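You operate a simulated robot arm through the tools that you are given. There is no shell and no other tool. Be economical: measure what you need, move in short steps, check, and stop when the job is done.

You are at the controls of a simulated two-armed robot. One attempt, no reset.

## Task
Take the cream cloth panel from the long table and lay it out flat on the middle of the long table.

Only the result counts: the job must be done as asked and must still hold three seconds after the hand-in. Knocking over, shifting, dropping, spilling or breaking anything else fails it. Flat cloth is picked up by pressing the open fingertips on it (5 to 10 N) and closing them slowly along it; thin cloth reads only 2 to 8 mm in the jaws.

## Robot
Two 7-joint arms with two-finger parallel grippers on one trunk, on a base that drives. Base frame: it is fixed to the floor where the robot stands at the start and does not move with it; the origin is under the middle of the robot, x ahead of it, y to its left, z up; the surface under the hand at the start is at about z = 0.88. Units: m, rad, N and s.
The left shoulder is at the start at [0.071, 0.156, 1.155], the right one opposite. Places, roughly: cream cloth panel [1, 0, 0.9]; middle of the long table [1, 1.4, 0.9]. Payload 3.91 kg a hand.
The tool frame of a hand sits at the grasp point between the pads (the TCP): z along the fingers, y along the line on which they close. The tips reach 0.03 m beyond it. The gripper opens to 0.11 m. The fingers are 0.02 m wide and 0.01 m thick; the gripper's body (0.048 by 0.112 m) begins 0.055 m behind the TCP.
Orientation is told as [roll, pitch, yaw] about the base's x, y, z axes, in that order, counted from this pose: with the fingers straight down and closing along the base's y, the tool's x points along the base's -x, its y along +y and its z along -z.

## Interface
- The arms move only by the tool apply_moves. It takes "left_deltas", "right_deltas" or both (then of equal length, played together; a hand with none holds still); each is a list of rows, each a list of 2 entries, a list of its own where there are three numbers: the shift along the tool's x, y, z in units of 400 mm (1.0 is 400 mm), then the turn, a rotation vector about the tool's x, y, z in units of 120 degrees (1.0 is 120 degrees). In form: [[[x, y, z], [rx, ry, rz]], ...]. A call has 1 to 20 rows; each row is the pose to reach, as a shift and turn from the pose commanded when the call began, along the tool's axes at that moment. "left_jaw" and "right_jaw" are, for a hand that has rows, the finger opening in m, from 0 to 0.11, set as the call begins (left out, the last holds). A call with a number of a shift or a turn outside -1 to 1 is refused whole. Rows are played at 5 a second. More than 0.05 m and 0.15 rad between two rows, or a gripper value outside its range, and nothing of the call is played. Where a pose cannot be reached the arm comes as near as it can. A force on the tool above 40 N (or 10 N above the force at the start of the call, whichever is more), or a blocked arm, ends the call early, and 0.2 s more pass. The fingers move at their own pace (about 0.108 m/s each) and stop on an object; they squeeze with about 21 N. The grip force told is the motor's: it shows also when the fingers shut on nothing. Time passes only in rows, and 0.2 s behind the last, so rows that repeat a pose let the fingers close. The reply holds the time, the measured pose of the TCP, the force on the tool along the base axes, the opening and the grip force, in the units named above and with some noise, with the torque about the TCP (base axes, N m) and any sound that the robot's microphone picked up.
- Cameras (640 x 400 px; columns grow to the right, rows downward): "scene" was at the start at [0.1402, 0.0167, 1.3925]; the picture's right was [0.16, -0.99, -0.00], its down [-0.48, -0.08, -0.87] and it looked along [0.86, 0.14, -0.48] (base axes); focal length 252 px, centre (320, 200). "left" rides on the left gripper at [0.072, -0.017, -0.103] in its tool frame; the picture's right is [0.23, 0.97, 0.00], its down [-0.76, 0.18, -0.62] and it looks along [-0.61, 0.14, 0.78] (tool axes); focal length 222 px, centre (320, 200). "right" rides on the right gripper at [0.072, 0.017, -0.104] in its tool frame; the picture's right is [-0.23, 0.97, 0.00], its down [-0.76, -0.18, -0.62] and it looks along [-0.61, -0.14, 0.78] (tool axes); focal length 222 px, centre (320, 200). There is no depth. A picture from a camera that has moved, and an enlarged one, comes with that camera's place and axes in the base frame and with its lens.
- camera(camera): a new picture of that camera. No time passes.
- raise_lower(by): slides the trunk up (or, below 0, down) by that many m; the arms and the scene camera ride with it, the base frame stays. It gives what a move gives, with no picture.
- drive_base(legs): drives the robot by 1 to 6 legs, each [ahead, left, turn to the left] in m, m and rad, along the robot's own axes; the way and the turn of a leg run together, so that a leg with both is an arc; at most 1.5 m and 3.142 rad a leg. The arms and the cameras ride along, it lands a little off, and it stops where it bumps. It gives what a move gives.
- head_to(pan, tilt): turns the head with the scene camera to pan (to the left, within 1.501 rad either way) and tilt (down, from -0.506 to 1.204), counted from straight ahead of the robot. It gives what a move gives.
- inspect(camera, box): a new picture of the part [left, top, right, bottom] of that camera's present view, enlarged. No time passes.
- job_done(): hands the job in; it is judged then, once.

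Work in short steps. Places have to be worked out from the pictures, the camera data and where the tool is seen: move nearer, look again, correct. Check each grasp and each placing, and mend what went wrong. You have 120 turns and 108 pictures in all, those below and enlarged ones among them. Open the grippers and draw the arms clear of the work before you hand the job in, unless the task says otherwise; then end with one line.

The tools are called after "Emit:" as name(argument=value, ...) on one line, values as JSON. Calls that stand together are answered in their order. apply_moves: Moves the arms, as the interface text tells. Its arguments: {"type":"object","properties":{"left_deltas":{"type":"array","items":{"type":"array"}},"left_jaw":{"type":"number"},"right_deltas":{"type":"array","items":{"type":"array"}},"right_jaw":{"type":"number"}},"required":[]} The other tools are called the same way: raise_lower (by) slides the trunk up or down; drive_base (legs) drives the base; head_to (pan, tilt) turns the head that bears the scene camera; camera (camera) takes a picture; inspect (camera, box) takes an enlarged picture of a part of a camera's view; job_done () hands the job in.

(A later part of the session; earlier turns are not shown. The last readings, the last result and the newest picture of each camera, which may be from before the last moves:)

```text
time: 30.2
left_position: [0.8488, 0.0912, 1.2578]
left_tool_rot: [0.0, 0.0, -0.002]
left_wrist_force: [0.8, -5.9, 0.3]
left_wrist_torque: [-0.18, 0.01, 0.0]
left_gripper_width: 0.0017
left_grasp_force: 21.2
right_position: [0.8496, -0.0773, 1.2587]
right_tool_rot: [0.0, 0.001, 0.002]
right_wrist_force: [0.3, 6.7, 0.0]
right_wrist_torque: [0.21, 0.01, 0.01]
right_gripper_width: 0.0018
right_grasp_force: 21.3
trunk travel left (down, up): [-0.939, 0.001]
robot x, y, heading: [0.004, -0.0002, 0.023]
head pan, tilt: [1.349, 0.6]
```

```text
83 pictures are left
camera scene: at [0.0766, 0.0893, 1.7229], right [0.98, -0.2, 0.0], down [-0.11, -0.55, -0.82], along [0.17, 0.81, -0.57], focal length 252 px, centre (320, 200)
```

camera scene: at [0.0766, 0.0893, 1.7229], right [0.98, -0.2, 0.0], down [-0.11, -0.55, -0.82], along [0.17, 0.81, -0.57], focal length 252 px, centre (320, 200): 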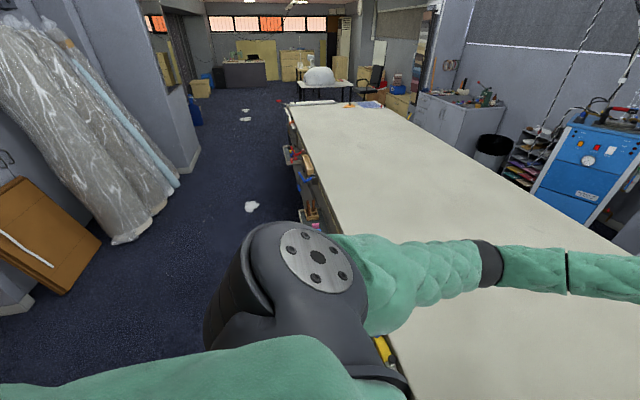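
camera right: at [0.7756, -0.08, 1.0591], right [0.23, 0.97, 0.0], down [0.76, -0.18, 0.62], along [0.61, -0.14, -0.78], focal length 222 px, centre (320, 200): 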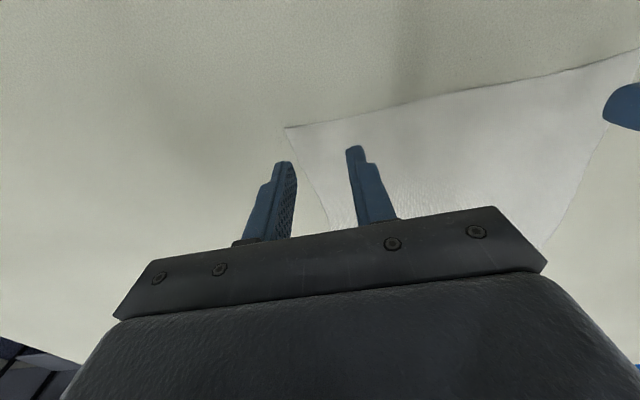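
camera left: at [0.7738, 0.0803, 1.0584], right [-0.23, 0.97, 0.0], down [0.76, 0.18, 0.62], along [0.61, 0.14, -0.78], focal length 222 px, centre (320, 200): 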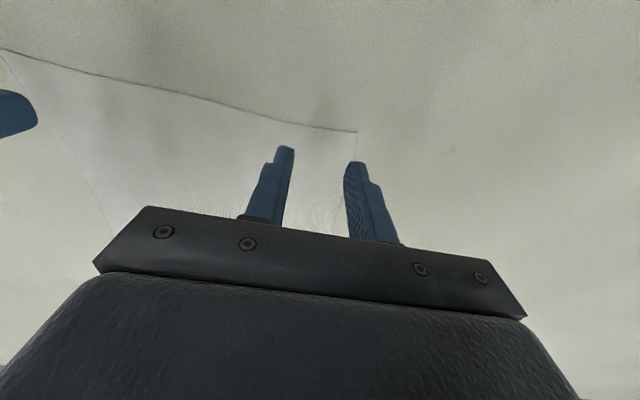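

The trays stick out to x≈0.22–0.28 near the target. I'll back off 0.16 m, correct the heading and then drive left 1.4 m.

Emit:
drive_base(legs=[[-0.16, 0, -0.02], [0, 0.7, 0]])

Emit:
head_to(pan=0.6, tilt=0.9)

Emit:
camera(camera="scene")

```text
time: 35.0
left_position: [0.6883, 0.7743, 1.2575]
left_tool_rot: [0.0, -0.001, -0.016]
left_wrist_force: [0.3, -6.0, 0.0]
left_wrist_torque: [-0.2, -0.02, 0.06]
left_gripper_width: 0.0018
left_grasp_force: 20.9
right_position: [0.6867, 0.6087, 1.2582]
right_tool_rot: [0.001, 0.002, -0.014]
right_wrist_force: [-0.6, 6.9, -0.9]
right_wrist_torque: [0.19, -0.02, -0.03]
right_gripper_width: 0.0021
right_grasp_force: 20.9
trunk travel left (down, up): [-0.939, 0.001]
robot x, y, heading: [-0.1526, 0.6925, 0.004]
head pan, tilt: [1.349, 0.6]
```

```text
time: 36.1
left_position: [0.6877, 0.7744, 1.2576]
left_tool_rot: [0.001, -0.002, -0.017]
left_wrist_force: [0.4, -6.0, 0.7]
left_wrist_torque: [-0.2, 0.02, -0.05]
left_gripper_width: 0.0015
left_grasp_force: 20.9
right_position: [0.687, 0.6075, 1.2575]
right_tool_rot: [0.002, 0.003, -0.014]
right_wrist_force: [-0.5, 6.1, -0.2]
right_wrist_torque: [0.19, 0.03, 0.0]
right_gripper_width: 0.002
right_grasp_force: 20.9
trunk travel left (down, up): [-0.939, 0.001]
robot x, y, heading: [-0.1528, 0.6978, 0.006]
head pan, tilt: [0.6, 0.901]
```

```text
82 pictures are left
camera scene: at [-0.0405, 0.7424, 1.6982], right [0.57, -0.82, 0.0], down [-0.64, -0.45, -0.62], along [0.51, 0.35, -0.78], focal length 252 px, centre (320, 200)
```

scene: 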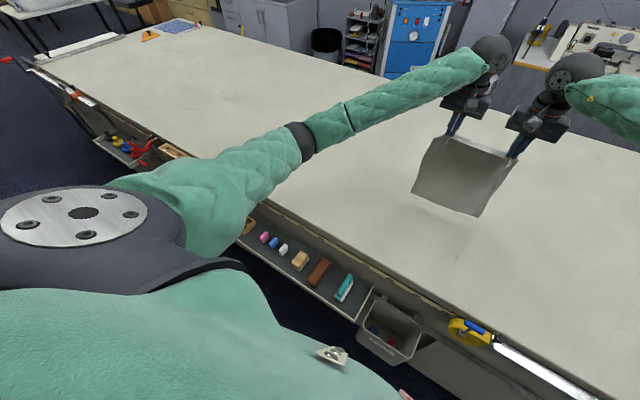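

A tray and bin occupy y≈0.6–1.4 and reach out to x≈0.25, and my backed-off base passes them. I'll continue left.

Emit:
drive_base(legs=[[0, 0.7, 0]])

Emit:
head_to(pan=0.3, tilt=1.1)

Emit:
camera(camera="scene")

Emit:
head_to(pan=0.9, tilt=0.9)

Emit:
camera(camera="scene")

```text
time: 40.0
left_position: [0.6881, 1.4785, 1.2564]
left_tool_rot: [-0.003, -0.001, -0.023]
left_wrist_force: [0.5, -6.2, -0.4]
left_wrist_torque: [-0.19, 0.0, 0.0]
left_gripper_width: 0.0022
left_grasp_force: 20.7
right_position: [0.6851, 1.3105, 1.2587]
right_tool_rot: [0.001, 0.002, -0.02]
right_wrist_force: [0.5, 6.5, -0.2]
right_wrist_torque: [0.2, -0.01, 0.01]
right_gripper_width: 0.002
right_grasp_force: 20.8
trunk travel left (down, up): [-0.939, 0.001]
robot x, y, heading: [-0.1517, 1.405, -0.002]
head pan, tilt: [0.6, 0.901]
```

```text
time: 40.8
left_position: [0.6879, 1.478, 1.2581]
left_tool_rot: [0.0, -0.003, -0.022]
left_wrist_force: [0.3, -5.2, -0.1]
left_wrist_torque: [-0.14, 0.02, 0.01]
left_gripper_width: 0.0018
left_grasp_force: 20.9
right_position: [0.6862, 1.3122, 1.2581]
right_tool_rot: [0.001, 0.001, -0.021]
right_wrist_force: [0.6, 5.0, 0.5]
right_wrist_torque: [0.17, 0.0, 0.0]
right_gripper_width: 0.0018
right_grasp_force: 21.0
trunk travel left (down, up): [-0.939, 0.001]
robot x, y, heading: [-0.1534, 1.4043, -0.002]
head pan, tilt: [0.3, 1.1]
```

```text
81 pictures are left
camera scene: at [-0.0429, 1.4273, 1.6843], right [0.29, -0.96, 0.0], down [-0.85, -0.26, -0.45], along [0.43, 0.13, -0.89], focal length 252 px, centre (320, 200)
```

scene: 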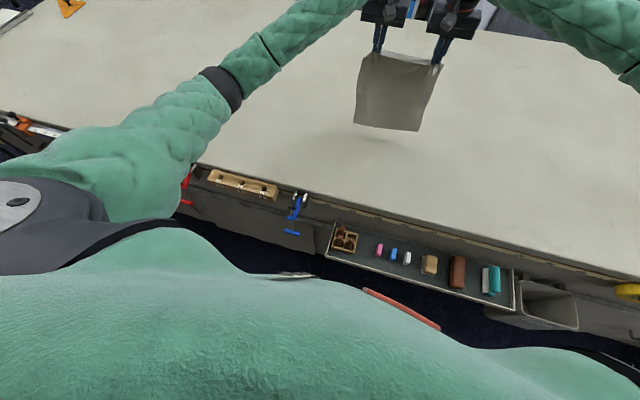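

```text
time: 41.8
left_position: [0.6875, 1.4788, 1.2571]
left_tool_rot: [-0.002, -0.002, -0.021]
left_wrist_force: [-0.1, -6.4, -0.3]
left_wrist_torque: [-0.17, 0.0, 0.03]
left_gripper_width: 0.0017
left_grasp_force: 21.3
right_position: [0.686, 1.3129, 1.2582]
right_tool_rot: [0.0, 0.002, -0.02]
right_wrist_force: [0.2, 5.4, 0.3]
right_wrist_torque: [0.16, -0.03, -0.02]
right_gripper_width: 0.0017
right_grasp_force: 21.4
trunk travel left (down, up): [-0.939, 0.001]
robot x, y, heading: [-0.1545, 1.4099, 0.001]
head pan, tilt: [0.901, 0.901]
```

```text
80 pictures are left
camera scene: at [-0.0562, 1.4673, 1.6981], right [0.78, -0.62, 0.0], down [-0.49, -0.61, -0.62], along [0.39, 0.49, -0.78], focal length 252 px, centre (320, 200)
```

scene: 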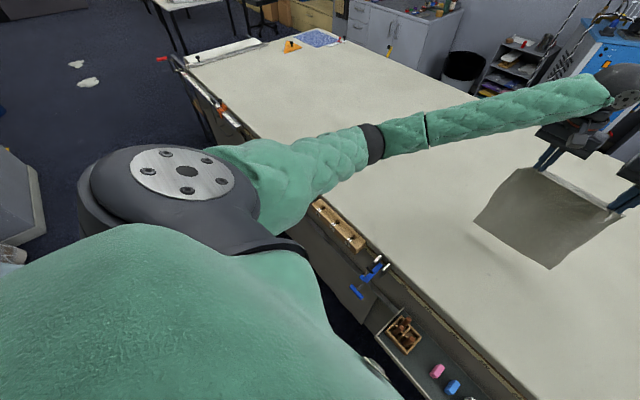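

The robot is at y=1.41. A tray (outer edge x≈0.21) is in front and the base's orange front trim sits lower. I'll creep forward 8 cm to gain reach, watching for a bump.

Emit:
drive_base(legs=[[0.04, 0, 0], [0.04, 0, 0]])

Emit:
head_to(pan=0.0, tilt=1.2)

Emit:
camera(camera="scene")

```text
time: 43.2
left_position: [0.7624, 1.4794, 1.2611]
left_tool_rot: [-0.001, -0.006, -0.023]
left_wrist_force: [1.7, -7.1, -0.7]
left_wrist_torque: [-0.25, 0.03, 0.04]
left_gripper_width: 0.0018
left_grasp_force: 21.2
right_position: [0.7599, 1.3121, 1.262]
right_tool_rot: [-0.001, -0.005, -0.018]
right_wrist_force: [0.5, 5.8, -0.7]
right_wrist_torque: [0.16, 0.01, 0.0]
right_gripper_width: 0.002
right_grasp_force: 21.1
trunk travel left (down, up): [-0.939, 0.001]
robot x, y, heading: [-0.0733, 1.4045, 0.0]
head pan, tilt: [0.901, 0.901]
```

```text
time: 44.4
left_position: [0.7622, 1.479, 1.2603]
left_tool_rot: [-0.003, -0.005, -0.021]
left_wrist_force: [0.1, -6.2, -0.4]
left_wrist_torque: [-0.22, -0.01, 0.0]
left_gripper_width: 0.0018
left_grasp_force: 21.0
right_position: [0.7599, 1.312, 1.2606]
right_tool_rot: [0.0, -0.005, -0.019]
right_wrist_force: [0.5, 5.3, -0.7]
right_wrist_torque: [0.2, 0.01, 0.01]
right_gripper_width: 0.0021
right_grasp_force: 21.0
trunk travel left (down, up): [-0.939, 0.001]
robot x, y, heading: [-0.0733, 1.4042, 0.004]
head pan, tilt: [0.0, 1.201]
```

```text
79 pictures are left
camera scene: at [0.0337, 1.4075, 1.6782], right [0.0, -1.0, 0.0], down [-0.93, 0.0, -0.36], along [0.36, 0.0, -0.93], focal length 252 px, centre (320, 200)
```

scene: 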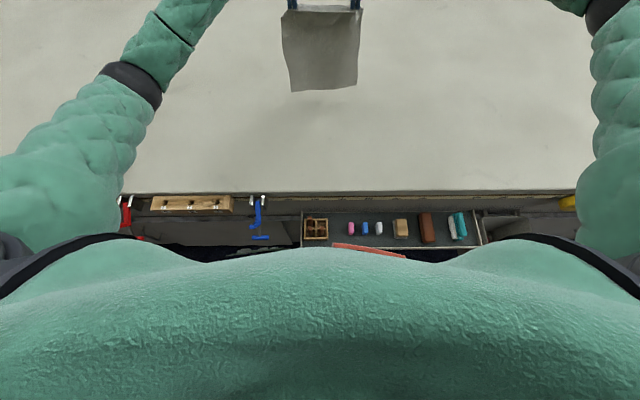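

The readings suggest a slight backward tilt (pitch -0.005), so the base may be touching something. I'll back off 2 cm and compare.

Emit:
drive_base(legs=[[-0.02, 0, 0]])

```text
time: 45.1
left_position: [0.7471, 1.4799, 1.2575]
left_tool_rot: [0.002, -0.003, -0.024]
left_wrist_force: [0.1, -6.2, 0.0]
left_wrist_torque: [-0.19, 0.01, 0.0]
left_gripper_width: 0.0016
left_grasp_force: 21.1
right_position: [0.7434, 1.3114, 1.2583]
right_tool_rot: [0.0, -0.001, -0.017]
right_wrist_force: [0.8, 6.7, -0.1]
right_wrist_torque: [0.15, 0.02, -0.02]
right_gripper_width: 0.002
right_grasp_force: 20.6
trunk travel left (down, up): [-0.939, 0.001]
robot x, y, heading: [-0.0929, 1.4034, 0.001]
head pan, tilt: [0.0, 1.201]
```

That removed the tilt, so base x≈-0.09 is the closest I can stand here. To lay the cloth far enough out, I'll stretch both hands forward and up, tilting the fingers forward so they reach further.

Emit:
apply_moves(left_deltas=[[[-0.06, 0, -0.019], [0, -0.0486, 0]], [[-0.12, 0, -0.038], [0, -0.0972, 0]], [[-0.18, 0, -0.056], [0, -0.146, 0]], [[-0.24, 0, -0.075], [0, -0.194, 0]], [[-0.3, 0, -0.094], [0, -0.243, 0]], [[-0.36, 0, -0.112], [0, -0.292, 0]], [[-0.42, 0, -0.131], [0, -0.34, 0]], [[-0.48, 0, -0.15], [0, -0.389, 0]], [[-0.54, 0, -0.169], [0, -0.437, 0]], [[-0.6, 0, -0.187], [0, -0.486, 0]], [[-0.66, 0, -0.206], [0, -0.535, 0]], [[-0.7, 0, -0.225], [0, -0.583, 0]]], right_deltas=[[[-0.06, 0, -0.019], [0, -0.0486, 0]], [[-0.12, 0, -0.038], [0, -0.0972, 0]], [[-0.18, 0, -0.056], [0, -0.146, 0]], [[-0.24, 0, -0.075], [0, -0.194, 0]], [[-0.3, 0, -0.094], [0, -0.243, 0]], [[-0.36, 0, -0.112], [0, -0.292, 0]], [[-0.42, 0, -0.131], [0, -0.34, 0]], [[-0.48, 0, -0.15], [0, -0.389, 0]], [[-0.54, 0, -0.169], [0, -0.437, 0]], [[-0.6, 0, -0.187], [0, -0.486, 0]], [[-0.66, 0, -0.206], [0, -0.535, 0]], [[-0.7, 0, -0.225], [0, -0.583, 0]]])

Emit:
head_to(pan=0.0, tilt=0.6)

Emit:
camera(camera="scene")

```text
time: 47.8
left_position: [1.021, 1.472, 1.3513]
left_tool_rot: [-0.001, -1.228, -0.022]
left_wrist_force: [-0.6, -2.9, -0.2]
left_wrist_torque: [-0.04, -0.01, -0.1]
left_gripper_width: 0.0019
left_grasp_force: 21.5
right_position: [1.0205, 1.3074, 1.352]
right_tool_rot: [0.001, -1.226, -0.016]
right_wrist_force: [1.0, 3.0, -0.7]
right_wrist_torque: [0.02, 0.0, 0.12]
right_gripper_width: 0.0015
right_grasp_force: 21.3
trunk travel left (down, up): [-0.939, 0.001]
robot x, y, heading: [-0.0958, 1.4073, 0.004]
head pan, tilt: [0.0, 1.201]
```

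```text
time: 48.8
left_position: [1.0201, 1.4731, 1.3519]
left_tool_rot: [0.001, -1.227, -0.021]
left_wrist_force: [-0.4, -2.8, -1.4]
left_wrist_torque: [-0.07, 0.0, -0.1]
left_gripper_width: 0.0019
left_grasp_force: 21.2
right_position: [1.0211, 1.3085, 1.3524]
right_tool_rot: [-0.001, -1.222, -0.02]
right_wrist_force: [0.4, 4.0, 0.3]
right_wrist_torque: [0.02, 0.01, 0.11]
right_gripper_width: 0.0018
right_grasp_force: 20.9
trunk travel left (down, up): [-0.939, 0.001]
robot x, y, heading: [-0.0965, 1.4053, -0.001]
head pan, tilt: [0.0, 0.6]
```

```text
78 pictures are left
camera scene: at [0.0456, 1.4075, 1.7228], right [0.0, -1.0, 0.0], down [-0.57, 0.0, -0.82], along [0.82, 0.0, -0.57], focal length 252 px, centre (320, 200)
```

scene: 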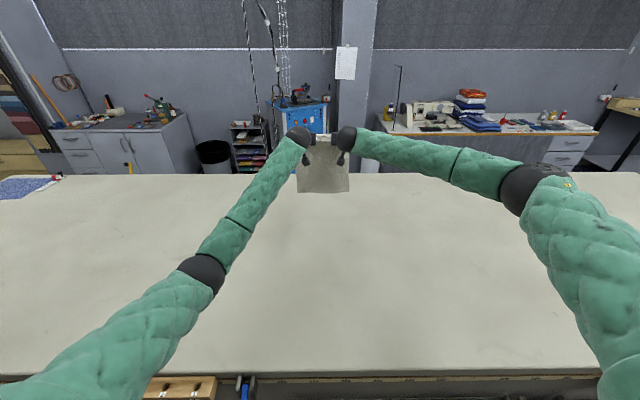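

The hands reached x=1.02 with the cloth still hanging well. I'll stretch another 8 cm forward.

Emit:
apply_moves(left_deltas=[[[-0.0168, 0, 0.0471], [0, 0, 0]], [[-0.0337, 0, 0.0942], [0, 0, 0]], [[-0.05, 0, 0.141], [0, 0, 0]], [[-0.067, 0, 0.188], [0, 0, 0]]], right_deltas=[[[-0.0168, 0, 0.0471], [0, 0, 0]], [[-0.0337, 0, 0.0942], [0, 0, 0]], [[-0.05, 0, 0.141], [0, 0, 0]], [[-0.067, 0, 0.188], [0, 0, 0]]])

```text
time: 49.8
left_position: [1.1031, 1.4718, 1.3511]
left_tool_rot: [0.002, -1.225, -0.024]
left_wrist_force: [-0.5, -5.5, -0.4]
left_wrist_torque: [-0.09, -0.01, -0.14]
left_gripper_width: 0.0014
left_grasp_force: 20.7
right_position: [1.1017, 1.3046, 1.3513]
right_tool_rot: [0.002, -1.225, -0.02]
right_wrist_force: [0.5, 5.6, 0.0]
right_wrist_torque: [0.06, -0.01, 0.17]
right_gripper_width: 0.002
right_grasp_force: 21.0
trunk travel left (down, up): [-0.939, 0.001]
robot x, y, heading: [-0.0945, 1.406, -0.001]
head pan, tilt: [0.0, 0.6]
```

Still tracking at x=1.10, so I'll try another 5 cm.

Emit:
apply_moves(left_deltas=[[[-0.0168, 0, 0.0471], [0, 0, 0]], [[-0.0337, 0, 0.0942], [0, 0, 0]], [[-0.042, 0, 0.118], [0, 0, 0]]], right_deltas=[[[-0.0168, 0, 0.0471], [0, 0, 0]], [[-0.0337, 0, 0.0942], [0, 0, 0]], [[-0.042, 0, 0.118], [0, 0, 0]]])

Emit:
camera(camera="scene")

```text
time: 50.5
left_position: [1.1501, 1.4707, 1.3522]
left_tool_rot: [0.001, -1.227, -0.023]
left_wrist_force: [0.4, -5.2, -0.3]
left_wrist_torque: [-0.07, 0.03, -0.1]
left_gripper_width: 0.0019
left_grasp_force: 20.5
right_position: [1.149, 1.3041, 1.3519]
right_tool_rot: [0.001, -1.225, -0.02]
right_wrist_force: [0.3, 5.1, 0.2]
right_wrist_torque: [0.05, 0.0, 0.14]
right_gripper_width: 0.0017
right_grasp_force: 21.1
trunk travel left (down, up): [-0.939, 0.001]
robot x, y, heading: [-0.0949, 1.4064, 0.002]
head pan, tilt: [0.0, 0.6]
```

```text
77 pictures are left
camera scene: at [0.0451, 1.4075, 1.7229], right [0.0, -1.0, 0.0], down [-0.57, 0.0, -0.82], along [0.82, 0.0, -0.57], focal length 252 px, centre (320, 200)
```

scene: 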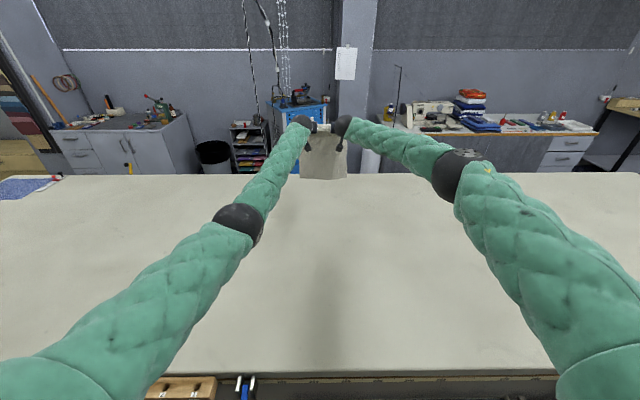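

Now x=1.15, which is ideal. The cloth bottom should be at z≈1.02, so I'll lower the trunk 0.13 m to bring its free edge just to the table.

Emit:
raise_lower(by=-0.13)

Emit:
camera(camera="scene")

Emit:
camera(camera="left")

```text
time: 52.1
left_position: [1.1508, 1.4722, 1.223]
left_tool_rot: [0.001, -1.227, -0.022]
left_wrist_force: [-0.4, -4.7, -0.7]
left_wrist_torque: [-0.02, 0.0, -0.15]
left_gripper_width: 0.0017
left_grasp_force: 21.3
right_position: [1.1482, 1.3041, 1.222]
right_tool_rot: [-0.001, -1.226, -0.018]
right_wrist_force: [0.6, 5.0, -0.6]
right_wrist_torque: [0.04, 0.0, 0.13]
right_gripper_width: 0.002
right_grasp_force: 20.9
trunk travel left (down, up): [-0.809, 0.131]
robot x, y, heading: [-0.0961, 1.4081, -0.006]
head pan, tilt: [0.0, 0.6]
```

```text
76 pictures are left
camera scene: at [0.0453, 1.4076, 1.593], right [0.0, -1.0, 0.0], down [-0.57, 0.0, -0.82], along [0.82, 0.0, -0.57], focal length 252 px, centre (320, 200)
```

scene: 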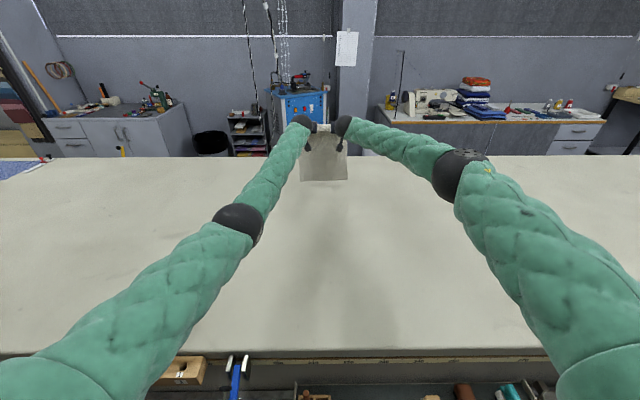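

```text
75 pictures are left
camera left: at [1.0288, 1.4556, 1.1896], right [-0.06, 0.98, -0.21], down [-0.33, 0.18, 0.93], along [0.94, 0.12, 0.31], focal length 222 px, centre (320, 200)
```

left: 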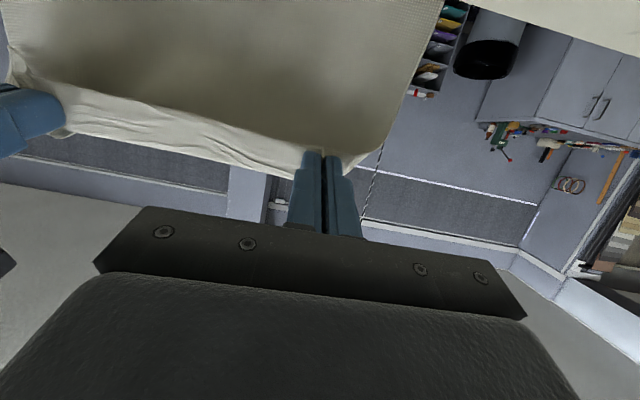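

The cloth's free edge is just at the table at x≈1.18. I'll start laying it by moving down and back at 45° while untilting, the first half of the path first.

Emit:
apply_moves(left_deltas=[[[0.0491, 0, -0.0232], [0, 0.0215, 0]], [[0.0982, 0, -0.0464], [0, 0.043, 0]], [[0.1472, 0, -0.0696], [0, 0.0645, 0]], [[0.1963, 0, -0.0928], [0, 0.086, 0]], [[0.2454, 0, -0.116], [0, 0.1075, 0]], [[0.2945, 0, -0.1392], [0, 0.129, 0]], [[0.3435, 0, -0.1624], [0, 0.1505, 0]], [[0.3926, 0, -0.1856], [0, 0.172, 0]], [[0.4417, 0, -0.2088], [0, 0.1935, 0]], [[0.4908, 0, -0.232], [0, 0.215, 0]]], right_deltas=[[[0.0491, 0, -0.0232], [0, 0.0215, 0]], [[0.0982, 0, -0.0464], [0, 0.043, 0]], [[0.1472, 0, -0.0696], [0, 0.0645, 0]], [[0.1963, 0, -0.0928], [0, 0.086, 0]], [[0.2454, 0, -0.116], [0, 0.1075, 0]], [[0.2945, 0, -0.1392], [0, 0.129, 0]], [[0.3435, 0, -0.1624], [0, 0.1505, 0]], [[0.3926, 0, -0.1856], [0, 0.172, 0]], [[0.4417, 0, -0.2088], [0, 0.1935, 0]], [[0.4908, 0, -0.232], [0, 0.215, 0]]])

Emit:
camera(camera="scene")

Emit:
camera(camera="left")

```text
time: 54.3
left_position: [0.9982, 1.4735, 1.0696]
left_tool_rot: [0.002, -0.778, -0.02]
left_wrist_force: [-0.6, -6.6, -0.7]
left_wrist_torque: [-0.12, -0.02, -0.14]
left_gripper_width: 0.002
left_grasp_force: 21.0
right_position: [0.9964, 1.307, 1.0701]
right_tool_rot: [0.0, -0.774, -0.017]
right_wrist_force: [0.1, 6.2, -0.8]
right_wrist_torque: [0.16, -0.03, 0.17]
right_gripper_width: 0.002
right_grasp_force: 21.4
trunk travel left (down, up): [-0.809, 0.131]
robot x, y, heading: [-0.0919, 1.4028, -0.002]
head pan, tilt: [0.0, 0.6]
```

```text
74 pictures are left
camera scene: at [0.0453, 1.4073, 1.593], right [0.0, -1.0, 0.0], down [-0.57, 0.0, -0.82], along [0.82, 0.0, -0.57], focal length 252 px, centre (320, 200)
```

scene: 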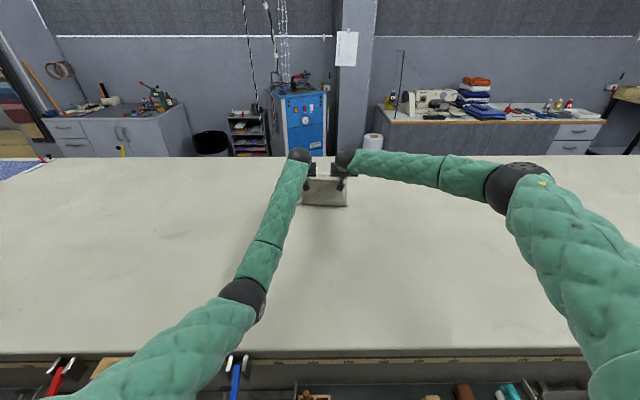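

```text
73 pictures are left
camera left: at [0.8732, 1.459, 1.0925], right [-0.14, 0.98, -0.16], down [0.11, 0.18, 0.98], along [0.98, 0.12, -0.13], focal length 222 px, centre (320, 200)
```

left: 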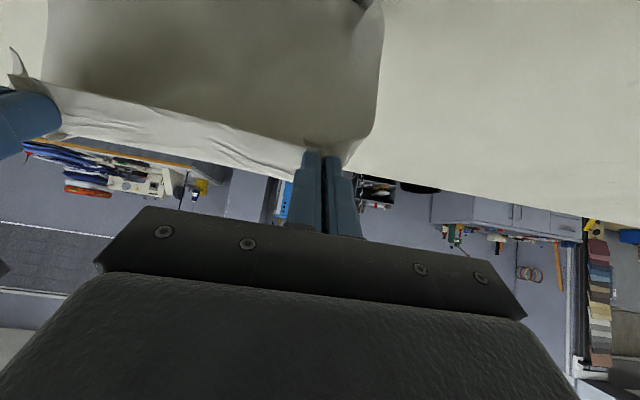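

Half way down. I'll zoom in to see whether the lower part lies forward or is folding back.

Emit:
inspect(camera="scene", box=[270, 140, 380, 215])

Emit:
camera(camera="right")

```text
5.33 times, centred on (325, 178) of scene
camera zoom: at [0.0453, 1.4073, 1.593], right [0.0, -1.0, 0.0], down [-0.57, 0.0, -0.82], along [0.82, 0.0, -0.57], focal length 1343 px, centre (293, 320)
```

zoom: 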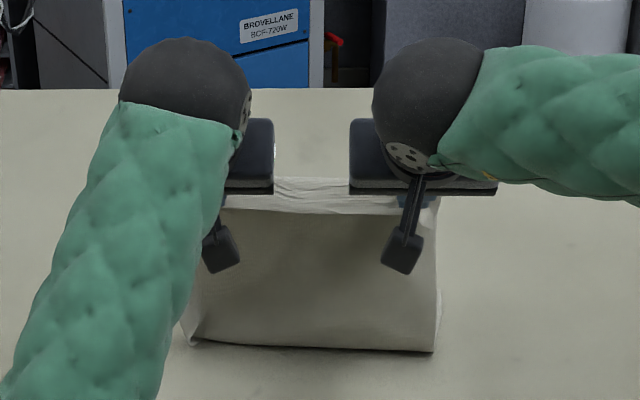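

```text
71 pictures are left
camera right: at [0.8713, 1.3261, 1.0925], right [0.18, 0.97, 0.16], down [0.11, -0.18, 0.98], along [0.98, -0.16, -0.13], focal length 222 px, centre (320, 200)
```

right: 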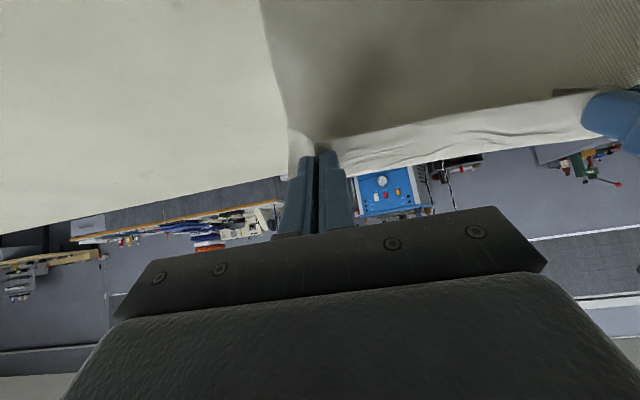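

No cloth lies on the robot's side of the contact line (x≈1.05), so the lower part is lying forward as planned. I'll continue with the second half.

Emit:
apply_moves(left_deltas=[[[0.0537, 0, 0], [0, 0.0215, 0]], [[0.1075, 0, 0], [0, 0.043, 0]], [[0.1612, 0, 0], [0, 0.0645, 0]], [[0.215, 0, 0], [0, 0.086, 0]], [[0.2687, 0, 0], [0, 0.1075, 0]], [[0.3225, 0, 0], [0, 0.129, 0]], [[0.3762, 0, 0], [0, 0.1505, 0]], [[0.43, 0, 0.002], [0, 0.172, 0]], [[0.4837, 0, 0.003], [0, 0.1935, 0]], [[0.52, 0, 0.004], [0, 0.215, 0]]], right_deltas=[[[0.0537, 0, 0], [0, 0.0215, 0]], [[0.1075, 0, 0], [0, 0.043, 0]], [[0.1612, 0, 0], [0, 0.0645, 0]], [[0.215, 0, 0], [0, 0.086, 0]], [[0.2687, 0, 0], [0, 0.1075, 0]], [[0.3225, 0, 0], [0, 0.129, 0]], [[0.3762, 0, 0], [0, 0.1505, 0]], [[0.43, 0, 0.002], [0, 0.172, 0]], [[0.4837, 0, 0.003], [0, 0.1935, 0]], [[0.52, 0, 0.004], [0, 0.215, 0]]])

Emit:
inspect(camera="scene", box=[260, 150, 390, 235])

Emit:
camera(camera="left")

```text
time: 56.5
left_position: [0.8505, 1.4773, 0.9216]
left_tool_rot: [0.0, -0.327, -0.022]
left_wrist_force: [-0.3, -3.9, 0.6]
left_wrist_torque: [-0.16, 0.05, -0.06]
left_gripper_width: 0.0015
left_grasp_force: 21.1
right_position: [0.8499, 1.3105, 0.9213]
right_tool_rot: [0.0, -0.322, -0.019]
right_wrist_force: [-1.2, 4.6, -0.8]
right_wrist_torque: [0.13, 0.0, 0.06]
right_gripper_width: 0.0019
right_grasp_force: 20.9
trunk travel left (down, up): [-0.809, 0.131]
robot x, y, heading: [-0.0955, 1.4064, 0.0]
head pan, tilt: [0.0, 0.6]
```

```text
4.71 times, centred on (325, 192) of scene
camera zoom: at [0.0456, 1.4074, 1.5929], right [0.0, -1.0, 0.0], down [-0.57, 0.0, -0.82], along [0.82, 0.0, -0.57], focal length 1185 px, centre (296, 235)
```

zoom: 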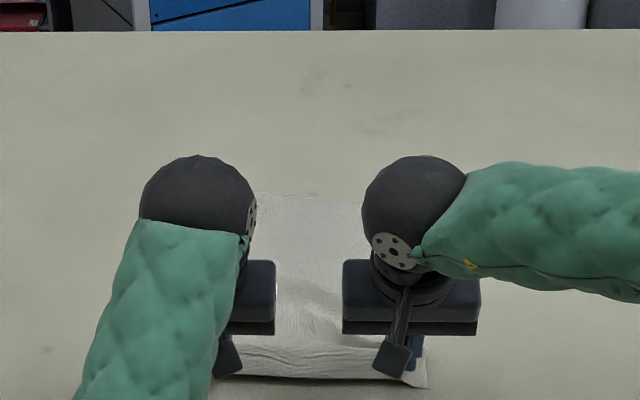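

```text
69 pictures are left
camera left: at [0.7479, 1.462, 0.9967], right [-0.19, 0.98, -0.07], down [0.53, 0.17, 0.83], along [0.83, 0.12, -0.55], focal length 222 px, centre (320, 200)
```

left: 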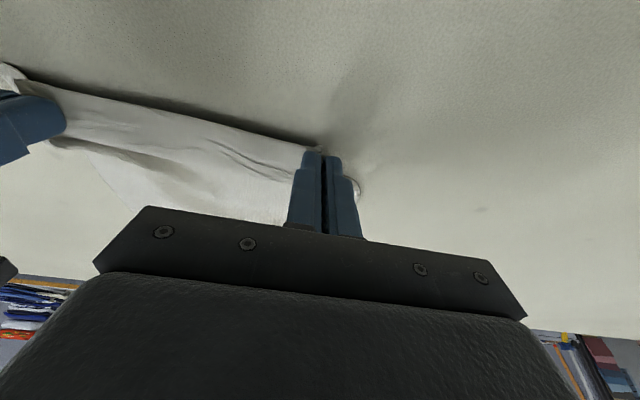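

The cloth is laid with its far edge at x≈1.17, and a little slack remains near the hands. I'll pull back 2 cm while lowering almost to the table.

Emit:
apply_moves(left_deltas=[[[0.0175, 0, 0], [0, 0, 0]], [[0.035, 0, 0], [0, 0, 0]], [[0.053, 0, 0], [0, 0, 0]], [[0.053, 0, 0], [0, 0, 0]]], right_deltas=[[[0.0175, 0, 0], [0, 0, 0]], [[0.035, 0, 0], [0, 0, 0]], [[0.053, 0, 0], [0, 0, 0]], [[0.053, 0, 0], [0, 0, 0]]])

Emit:
inspect(camera="scene", box=[260, 160, 390, 245])

Emit:
camera(camera="right")

```text
time: 57.5
left_position: [0.8394, 1.4732, 0.9309]
left_tool_rot: [0.004, -0.339, -0.027]
left_wrist_force: [-0.7, -7.2, 0.1]
left_wrist_torque: [-0.23, 0.01, -0.04]
left_gripper_width: 0.0017
left_grasp_force: 20.7
right_position: [0.8297, 1.308, 0.9158]
right_tool_rot: [0.003, -0.321, -0.023]
right_wrist_force: [1.2, 7.0, 0.6]
right_wrist_torque: [0.17, -0.02, 0.1]
right_gripper_width: 0.0018
right_grasp_force: 20.8
trunk travel left (down, up): [-0.809, 0.131]
robot x, y, heading: [-0.0925, 1.4067, -0.002]
head pan, tilt: [0.0, 0.6]
```

```text
4.71 times, centred on (325, 202) of scene
camera zoom: at [0.0488, 1.4046, 1.5952], right [0.0, -1.0, 0.0], down [-0.57, 0.0, -0.82], along [0.82, 0.0, -0.57], focal length 1185 px, centre (296, 188)
```

zoom: 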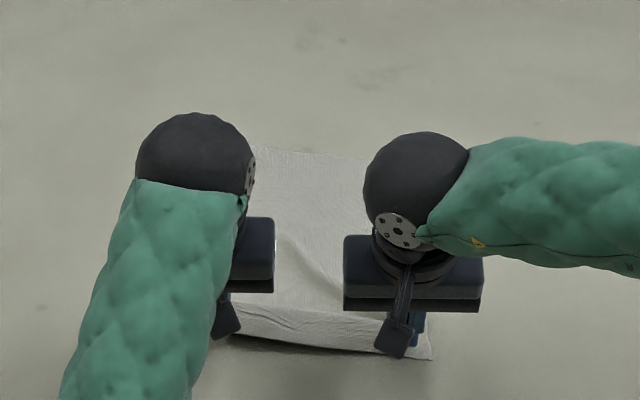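

```text
67 pictures are left
camera right: at [0.7286, 1.3261, 0.9911], right [0.24, 0.97, 0.08], down [0.52, -0.19, 0.83], along [0.82, -0.16, -0.55], focal length 222 px, centre (320, 200)
```

right: 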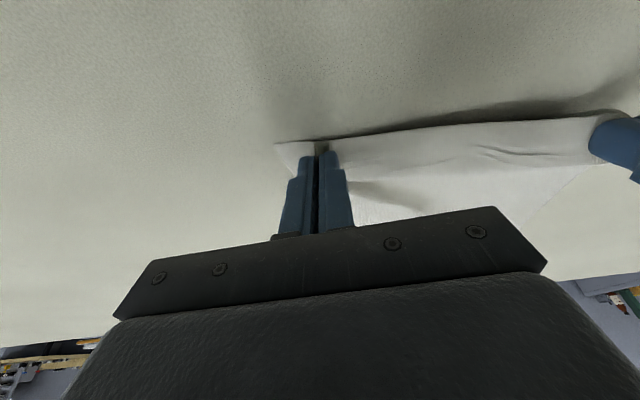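

The left arm lags again, so its elbow may be at the table edge. I'll look there before doing anything else.

Emit:
head_to(pan=0.6, tilt=0.95)

Emit:
camera(camera="scene")

```text
time: 58.5
left_position: [0.8398, 1.464, 0.9263]
left_tool_rot: [0.002, -0.337, -0.041]
left_wrist_force: [1.0, -7.6, -0.1]
left_wrist_torque: [-0.25, 0.05, -0.05]
left_gripper_width: 0.0022
left_grasp_force: 20.5
right_position: [0.8278, 1.2976, 0.9146]
right_tool_rot: [0.002, -0.32, -0.034]
right_wrist_force: [1.1, 8.1, 1.5]
right_wrist_torque: [0.23, 0.04, 0.09]
right_gripper_width: 0.002
right_grasp_force: 20.8
trunk travel left (down, up): [-0.809, 0.131]
robot x, y, heading: [-0.0953, 1.4094, -0.018]
head pan, tilt: [0.6, 0.949]
```

```text
66 pictures are left
camera scene: at [0.0215, 1.4478, 1.5656], right [0.55, -0.83, 0.0], down [-0.68, -0.45, -0.58], along [0.48, 0.32, -0.81], focal length 252 px, centre (320, 200)
```

scene: 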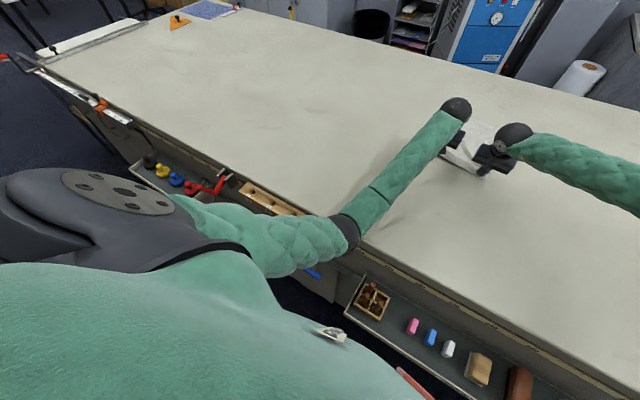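

The left elbow is resting on the table edge and has twisted the base slightly. I'll raise the trunk 0.1 m to free it, then lower the hands again.

Emit:
raise_lower(by=0.1)

Emit:
camera(camera="scene")

```text
time: 59.9
left_position: [0.8293, 1.4792, 1.0146]
left_tool_rot: [0.001, -0.326, -0.021]
left_wrist_force: [0.2, -6.0, 0.7]
left_wrist_torque: [-0.18, 0.04, -0.05]
left_gripper_width: 0.0018
left_grasp_force: 20.3
right_position: [0.8271, 1.3126, 1.0154]
right_tool_rot: [0.001, -0.326, -0.019]
right_wrist_force: [-0.1, 6.3, 0.1]
right_wrist_torque: [0.2, 0.0, 0.04]
right_gripper_width: 0.0019
right_grasp_force: 21.4
trunk travel left (down, up): [-0.909, 0.031]
robot x, y, heading: [-0.0914, 1.408, 0.004]
head pan, tilt: [0.6, 0.949]
```

```text
65 pictures are left
camera scene: at [0.0158, 1.4486, 1.6645], right [0.57, -0.82, 0.0], down [-0.67, -0.46, -0.58], along [0.48, 0.33, -0.81], focal length 252 px, centre (320, 200)
```

scene: 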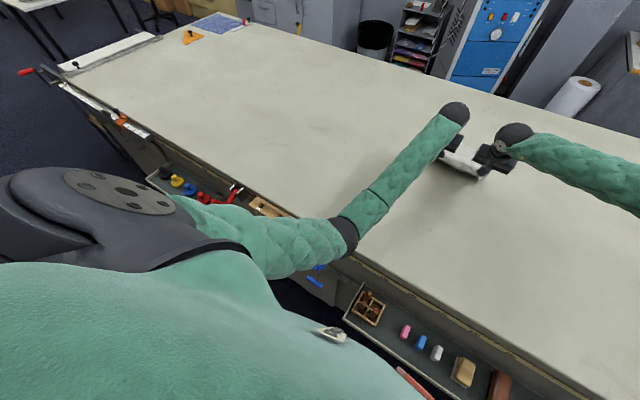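

The arms and heading sprang back to their commanded poses and the tray items look unmoved. I'll raise the last 3 cm and then lower the hands most of the way, watching the elbow.

Emit:
raise_lower(by=0.03)

Emit:
apply_moves(left_deltas=[[[0.017, 0, 0.05], [0, 0, 0]], [[0.034, 0, 0.1], [0, 0, 0]], [[0.051, 0, 0.15], [0, 0, 0]], [[0.068, 0, 0.2], [0, 0, 0]]], right_deltas=[[[0.017, 0, 0.05], [0, 0, 0]], [[0.034, 0, 0.1], [0, 0, 0]], [[0.051, 0, 0.15], [0, 0, 0]], [[0.068, 0, 0.2], [0, 0, 0]]])

Emit:
camera(camera="scene")

```text
time: 60.6
left_position: [0.8326, 1.4772, 1.0447]
left_tool_rot: [0.0, -0.325, -0.022]
left_wrist_force: [-0.4, -6.5, -0.8]
left_wrist_torque: [-0.22, 0.02, -0.05]
left_gripper_width: 0.0018
left_grasp_force: 21.0
right_position: [0.8289, 1.3111, 1.0434]
right_tool_rot: [0.002, -0.323, -0.019]
right_wrist_force: [-1.2, 5.7, -0.1]
right_wrist_torque: [0.18, 0.02, 0.08]
right_gripper_width: 0.002
right_grasp_force: 21.1
trunk travel left (down, up): [-0.939, 0.001]
robot x, y, heading: [-0.0926, 1.4047, 0.001]
head pan, tilt: [0.6, 0.949]
```

```text
time: 61.6
left_position: [0.8305, 1.4787, 0.9599]
left_tool_rot: [0.0, -0.328, -0.023]
left_wrist_force: [-0.5, -9.9, 0.8]
left_wrist_torque: [-0.25, 0.03, -0.12]
left_gripper_width: 0.0021
left_grasp_force: 21.2
right_position: [0.8271, 1.3109, 0.9593]
right_tool_rot: [0.0, -0.325, -0.017]
right_wrist_force: [0.0, 8.9, -0.6]
right_wrist_torque: [0.25, 0.01, 0.09]
right_gripper_width: 0.0019
right_grasp_force: 21.0
trunk travel left (down, up): [-0.939, 0.001]
robot x, y, heading: [-0.0945, 1.4069, 0.005]
head pan, tilt: [0.6, 0.949]
```

```text
64 pictures are left
camera scene: at [0.0175, 1.4485, 1.6946], right [0.56, -0.83, 0.0], down [-0.67, -0.46, -0.58], along [0.48, 0.33, -0.81], focal length 252 px, centre (320, 200)
```

scene: 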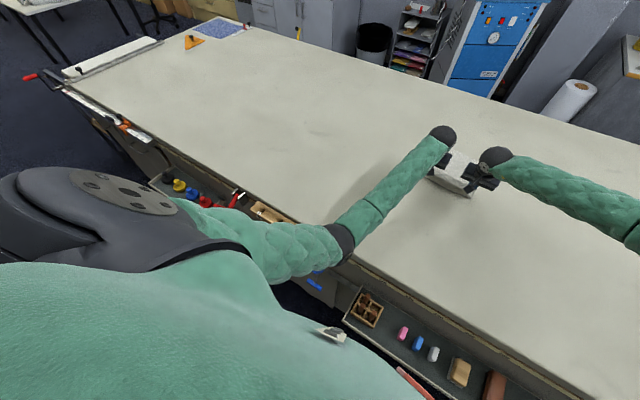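

No contact so far. I'll lower the last 4 cm and look at the cloth.

Emit:
apply_moves(left_deltas=[[[0.017, 0, 0.05], [0, 0, 0]], [[0.034, 0, 0.1], [0, 0, 0]], [[0.034, 0, 0.1], [0, 0, 0]]], right_deltas=[[[0.017, 0, 0.05], [0, 0, 0]], [[0.034, 0, 0.1], [0, 0, 0]], [[0.034, 0, 0.1], [0, 0, 0]]])

Emit:
head_to(pan=0.0, tilt=0.7)

Emit:
inspect(camera="scene", box=[250, 150, 390, 245])

```text
time: 62.4
left_position: [0.8292, 1.4781, 0.9207]
left_tool_rot: [-0.002, -0.326, -0.022]
left_wrist_force: [-0.3, -9.1, 0.0]
left_wrist_torque: [-0.25, 0.02, -0.11]
left_gripper_width: 0.0016
left_grasp_force: 21.1
right_position: [0.826, 1.3105, 0.9186]
right_tool_rot: [0.0, -0.325, -0.017]
right_wrist_force: [0.6, 8.7, -0.2]
right_wrist_torque: [0.27, 0.0, 0.08]
right_gripper_width: 0.0018
right_grasp_force: 21.2
trunk travel left (down, up): [-0.939, 0.001]
robot x, y, heading: [-0.0929, 1.4022, 0.0]
head pan, tilt: [0.6, 0.949]
```

```text
time: 63.4
left_position: [0.8289, 1.4789, 0.9205]
left_tool_rot: [0.0, -0.326, -0.024]
left_wrist_force: [-0.6, -10.3, 0.5]
left_wrist_torque: [-0.27, 0.0, -0.06]
left_gripper_width: 0.0015
left_grasp_force: 21.1
right_position: [0.8263, 1.3097, 0.9179]
right_tool_rot: [-0.001, -0.326, -0.018]
right_wrist_force: [0.7, 9.0, 0.6]
right_wrist_torque: [0.24, -0.01, 0.08]
right_gripper_width: 0.0021
right_grasp_force: 20.7
trunk travel left (down, up): [-0.939, 0.001]
robot x, y, heading: [-0.0937, 1.4068, 0.0]
head pan, tilt: [0.0, 0.7]
```

```text
4.21 times, centred on (320, 198) of scene
camera zoom: at [0.0418, 1.4075, 1.7142], right [0.0, -1.0, 0.0], down [-0.64, 0.0, -0.76], along [0.76, 0.0, -0.64], focal length 1060 px, centre (320, 210)
```

zoom: 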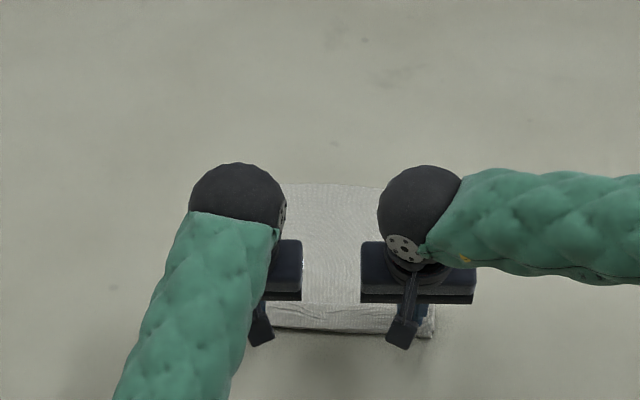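

The far edge is now only at x≈1.08, because raising the trunk dragged the cloth back and left slack. I'll lift it again with the trunk high, stretch forward and re-lay it without the elbow trouble.

Emit:
apply_moves(left_deltas=[[[-0.0533, 0, -0.0318], [0, -0.0239, 0]], [[-0.1066, 0, -0.0636], [0, -0.0478, 0]], [[-0.1599, 0, -0.0954], [0, -0.0717, 0]], [[-0.2132, 0, -0.1272], [0, -0.0956, 0]], [[-0.2665, 0, -0.159], [0, -0.1195, 0]], [[-0.3198, 0, -0.1908], [0, -0.1434, 0]], [[-0.3731, 0, -0.2226], [0, -0.1673, 0]], [[-0.4264, 0, -0.2544], [0, -0.1912, 0]], [[-0.4797, 0, -0.2862], [0, -0.2151, 0]], [[-0.533, 0, -0.318], [0, -0.239, 0]], [[-0.5863, 0, -0.3498], [0, -0.2629, 0]], [[-0.6396, 0, -0.3816], [0, -0.2868, 0]], [[-0.6929, 0, -0.4134], [0, -0.3107, 0]], [[-0.7462, 0, -0.4452], [0, -0.3346, 0]], [[-0.7995, 0, -0.477], [0, -0.3585, 0]], [[-0.8528, 0, -0.5088], [0, -0.3824, 0]], [[-0.9061, 0, -0.5406], [0, -0.4063, 0]], [[-0.959, 0, -0.573], [0, -0.43, 0]]], right_deltas=[[[-0.0533, 0, -0.0318], [0, -0.0239, 0]], [[-0.1066, 0, -0.0636], [0, -0.0478, 0]], [[-0.1599, 0, -0.0954], [0, -0.0717, 0]], [[-0.2132, 0, -0.1272], [0, -0.0956, 0]], [[-0.2665, 0, -0.159], [0, -0.1195, 0]], [[-0.3198, 0, -0.1908], [0, -0.1434, 0]], [[-0.3731, 0, -0.2226], [0, -0.1673, 0]], [[-0.4264, 0, -0.2544], [0, -0.1912, 0]], [[-0.4797, 0, -0.2862], [0, -0.2151, 0]], [[-0.533, 0, -0.318], [0, -0.239, 0]], [[-0.5863, 0, -0.3498], [0, -0.2629, 0]], [[-0.6396, 0, -0.3816], [0, -0.2868, 0]], [[-0.6929, 0, -0.4134], [0, -0.3107, 0]], [[-0.7462, 0, -0.4452], [0, -0.3346, 0]], [[-0.7995, 0, -0.477], [0, -0.3585, 0]], [[-0.8528, 0, -0.5088], [0, -0.3824, 0]], [[-0.9061, 0, -0.5406], [0, -0.4063, 0]], [[-0.959, 0, -0.573], [0, -0.43, 0]]])

Emit:
inspect(camera="scene", box=[250, 110, 390, 205])

```text
time: 67.2
left_position: [1.1206, 1.4715, 1.2587]
left_tool_rot: [-0.001, -1.228, -0.021]
left_wrist_force: [-0.9, -4.3, -0.2]
left_wrist_torque: [-0.05, -0.04, -0.12]
left_gripper_width: 0.0018
left_grasp_force: 20.6
right_position: [1.1191, 1.3053, 1.258]
right_tool_rot: [0.002, -1.225, -0.021]
right_wrist_force: [0.3, 3.7, -0.9]
right_wrist_torque: [0.04, 0.0, 0.1]
right_gripper_width: 0.0019
right_grasp_force: 21.1
trunk travel left (down, up): [-0.939, 0.001]
robot x, y, heading: [-0.0937, 1.4052, -0.004]
head pan, tilt: [0.0, 0.7]
```

```text
4.21 times, centred on (320, 158) of scene
camera zoom: at [0.0423, 1.408, 1.7142], right [0.0, -1.0, 0.0], down [-0.64, 0.0, -0.76], along [0.76, 0.0, -0.64], focal length 1060 px, centre (320, 379)
```

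zoom: 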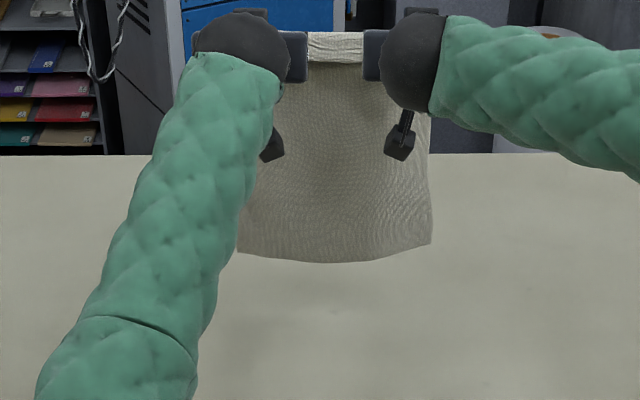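

The cloth hangs clear again. I'll go forward 3.5 cm and down 3 cm so the free edge is about at the table.

Emit:
apply_moves(left_deltas=[[[0.02, 0, 0.054], [0, 0, 0]], [[0.041, 0, 0.108], [0, 0, 0]], [[0.041, 0, 0.108], [0, 0, 0]], [[0.041, 0, 0.108], [0, 0, 0]], [[0.041, 0, 0.108], [0, 0, 0]]], right_deltas=[[[0.02, 0, 0.054], [0, 0, 0]], [[0.041, 0, 0.108], [0, 0, 0]], [[0.041, 0, 0.108], [0, 0, 0]], [[0.041, 0, 0.108], [0, 0, 0]], [[0.041, 0, 0.108], [0, 0, 0]]])

Emit:
inspect(camera="scene", box=[250, 110, 390, 205])

```text
time: 68.4
left_position: [1.1552, 1.4729, 1.2273]
left_tool_rot: [-0.001, -1.226, -0.02]
left_wrist_force: [-0.5, -3.5, -0.5]
left_wrist_torque: [-0.02, -0.01, -0.11]
left_gripper_width: 0.0019
left_grasp_force: 21.2
right_position: [1.1552, 1.3084, 1.2253]
right_tool_rot: [-0.001, -1.223, -0.018]
right_wrist_force: [0.3, 3.8, 0.1]
right_wrist_torque: [-0.01, 0.04, 0.07]
right_gripper_width: 0.0018
right_grasp_force: 20.4
trunk travel left (down, up): [-0.939, 0.001]
robot x, y, heading: [-0.0926, 1.4061, 0.001]
head pan, tilt: [0.0, 0.7]
```

```text
4.21 times, centred on (320, 158) of scene
camera zoom: at [0.0431, 1.4084, 1.7141], right [0.0, -1.0, 0.0], down [-0.65, 0.0, -0.76], along [0.76, 0.0, -0.65], focal length 1060 px, centre (320, 379)
```

zoom: 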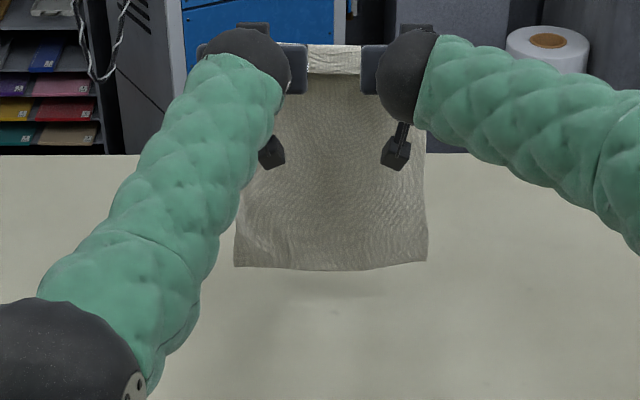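

The free edge still appears to be about 5 cm above the table, judging by its gap to the shadow. I'll lower 4.5 cm straight down and let it settle.

Emit:
apply_moves(left_deltas=[[[0.053, 0, 0.019], [0, 0, 0]], [[0.106, 0, 0.038], [0, 0, 0]], [[0.106, 0, 0.038], [0, 0, 0]], [[0.106, 0, 0.038], [0, 0, 0]], [[0.106, 0, 0.038], [0, 0, 0]]], right_deltas=[[[0.053, 0, 0.019], [0, 0, 0]], [[0.106, 0, 0.038], [0, 0, 0]], [[0.106, 0, 0.038], [0, 0, 0]], [[0.106, 0, 0.038], [0, 0, 0]], [[0.106, 0, 0.038], [0, 0, 0]]])

Emit:
inspect(camera="scene", box=[250, 110, 390, 205])

```text
time: 69.6
left_position: [1.1563, 1.4741, 1.1822]
left_tool_rot: [-0.003, -1.225, -0.021]
left_wrist_force: [1.1, -5.4, -0.2]
left_wrist_torque: [-0.06, -0.01, -0.17]
left_gripper_width: 0.0018
left_grasp_force: 20.7
right_position: [1.1534, 1.3058, 1.1822]
right_tool_rot: [0.001, -1.224, -0.017]
right_wrist_force: [-0.2, 5.7, -0.8]
right_wrist_torque: [0.07, 0.02, 0.16]
right_gripper_width: 0.0019
right_grasp_force: 20.8
trunk travel left (down, up): [-0.939, 0.001]
robot x, y, heading: [-0.0932, 1.4067, 0.001]
head pan, tilt: [0.0, 0.7]
```

```text
4.21 times, centred on (320, 158) of scene
camera zoom: at [0.0428, 1.4079, 1.7142], right [0.0, -1.0, 0.0], down [-0.65, 0.0, -0.76], along [0.76, 0.0, -0.65], focal length 1060 px, centre (320, 379)
```

zoom: 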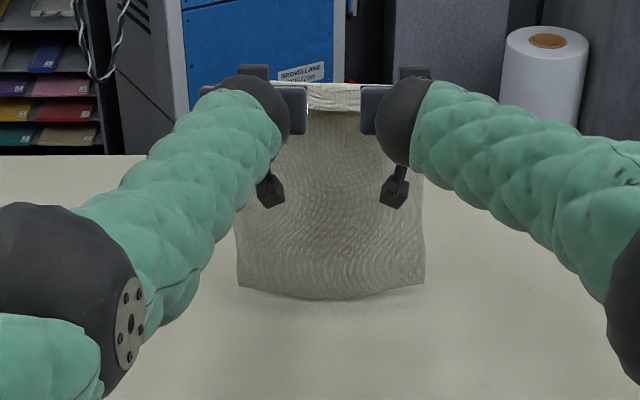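

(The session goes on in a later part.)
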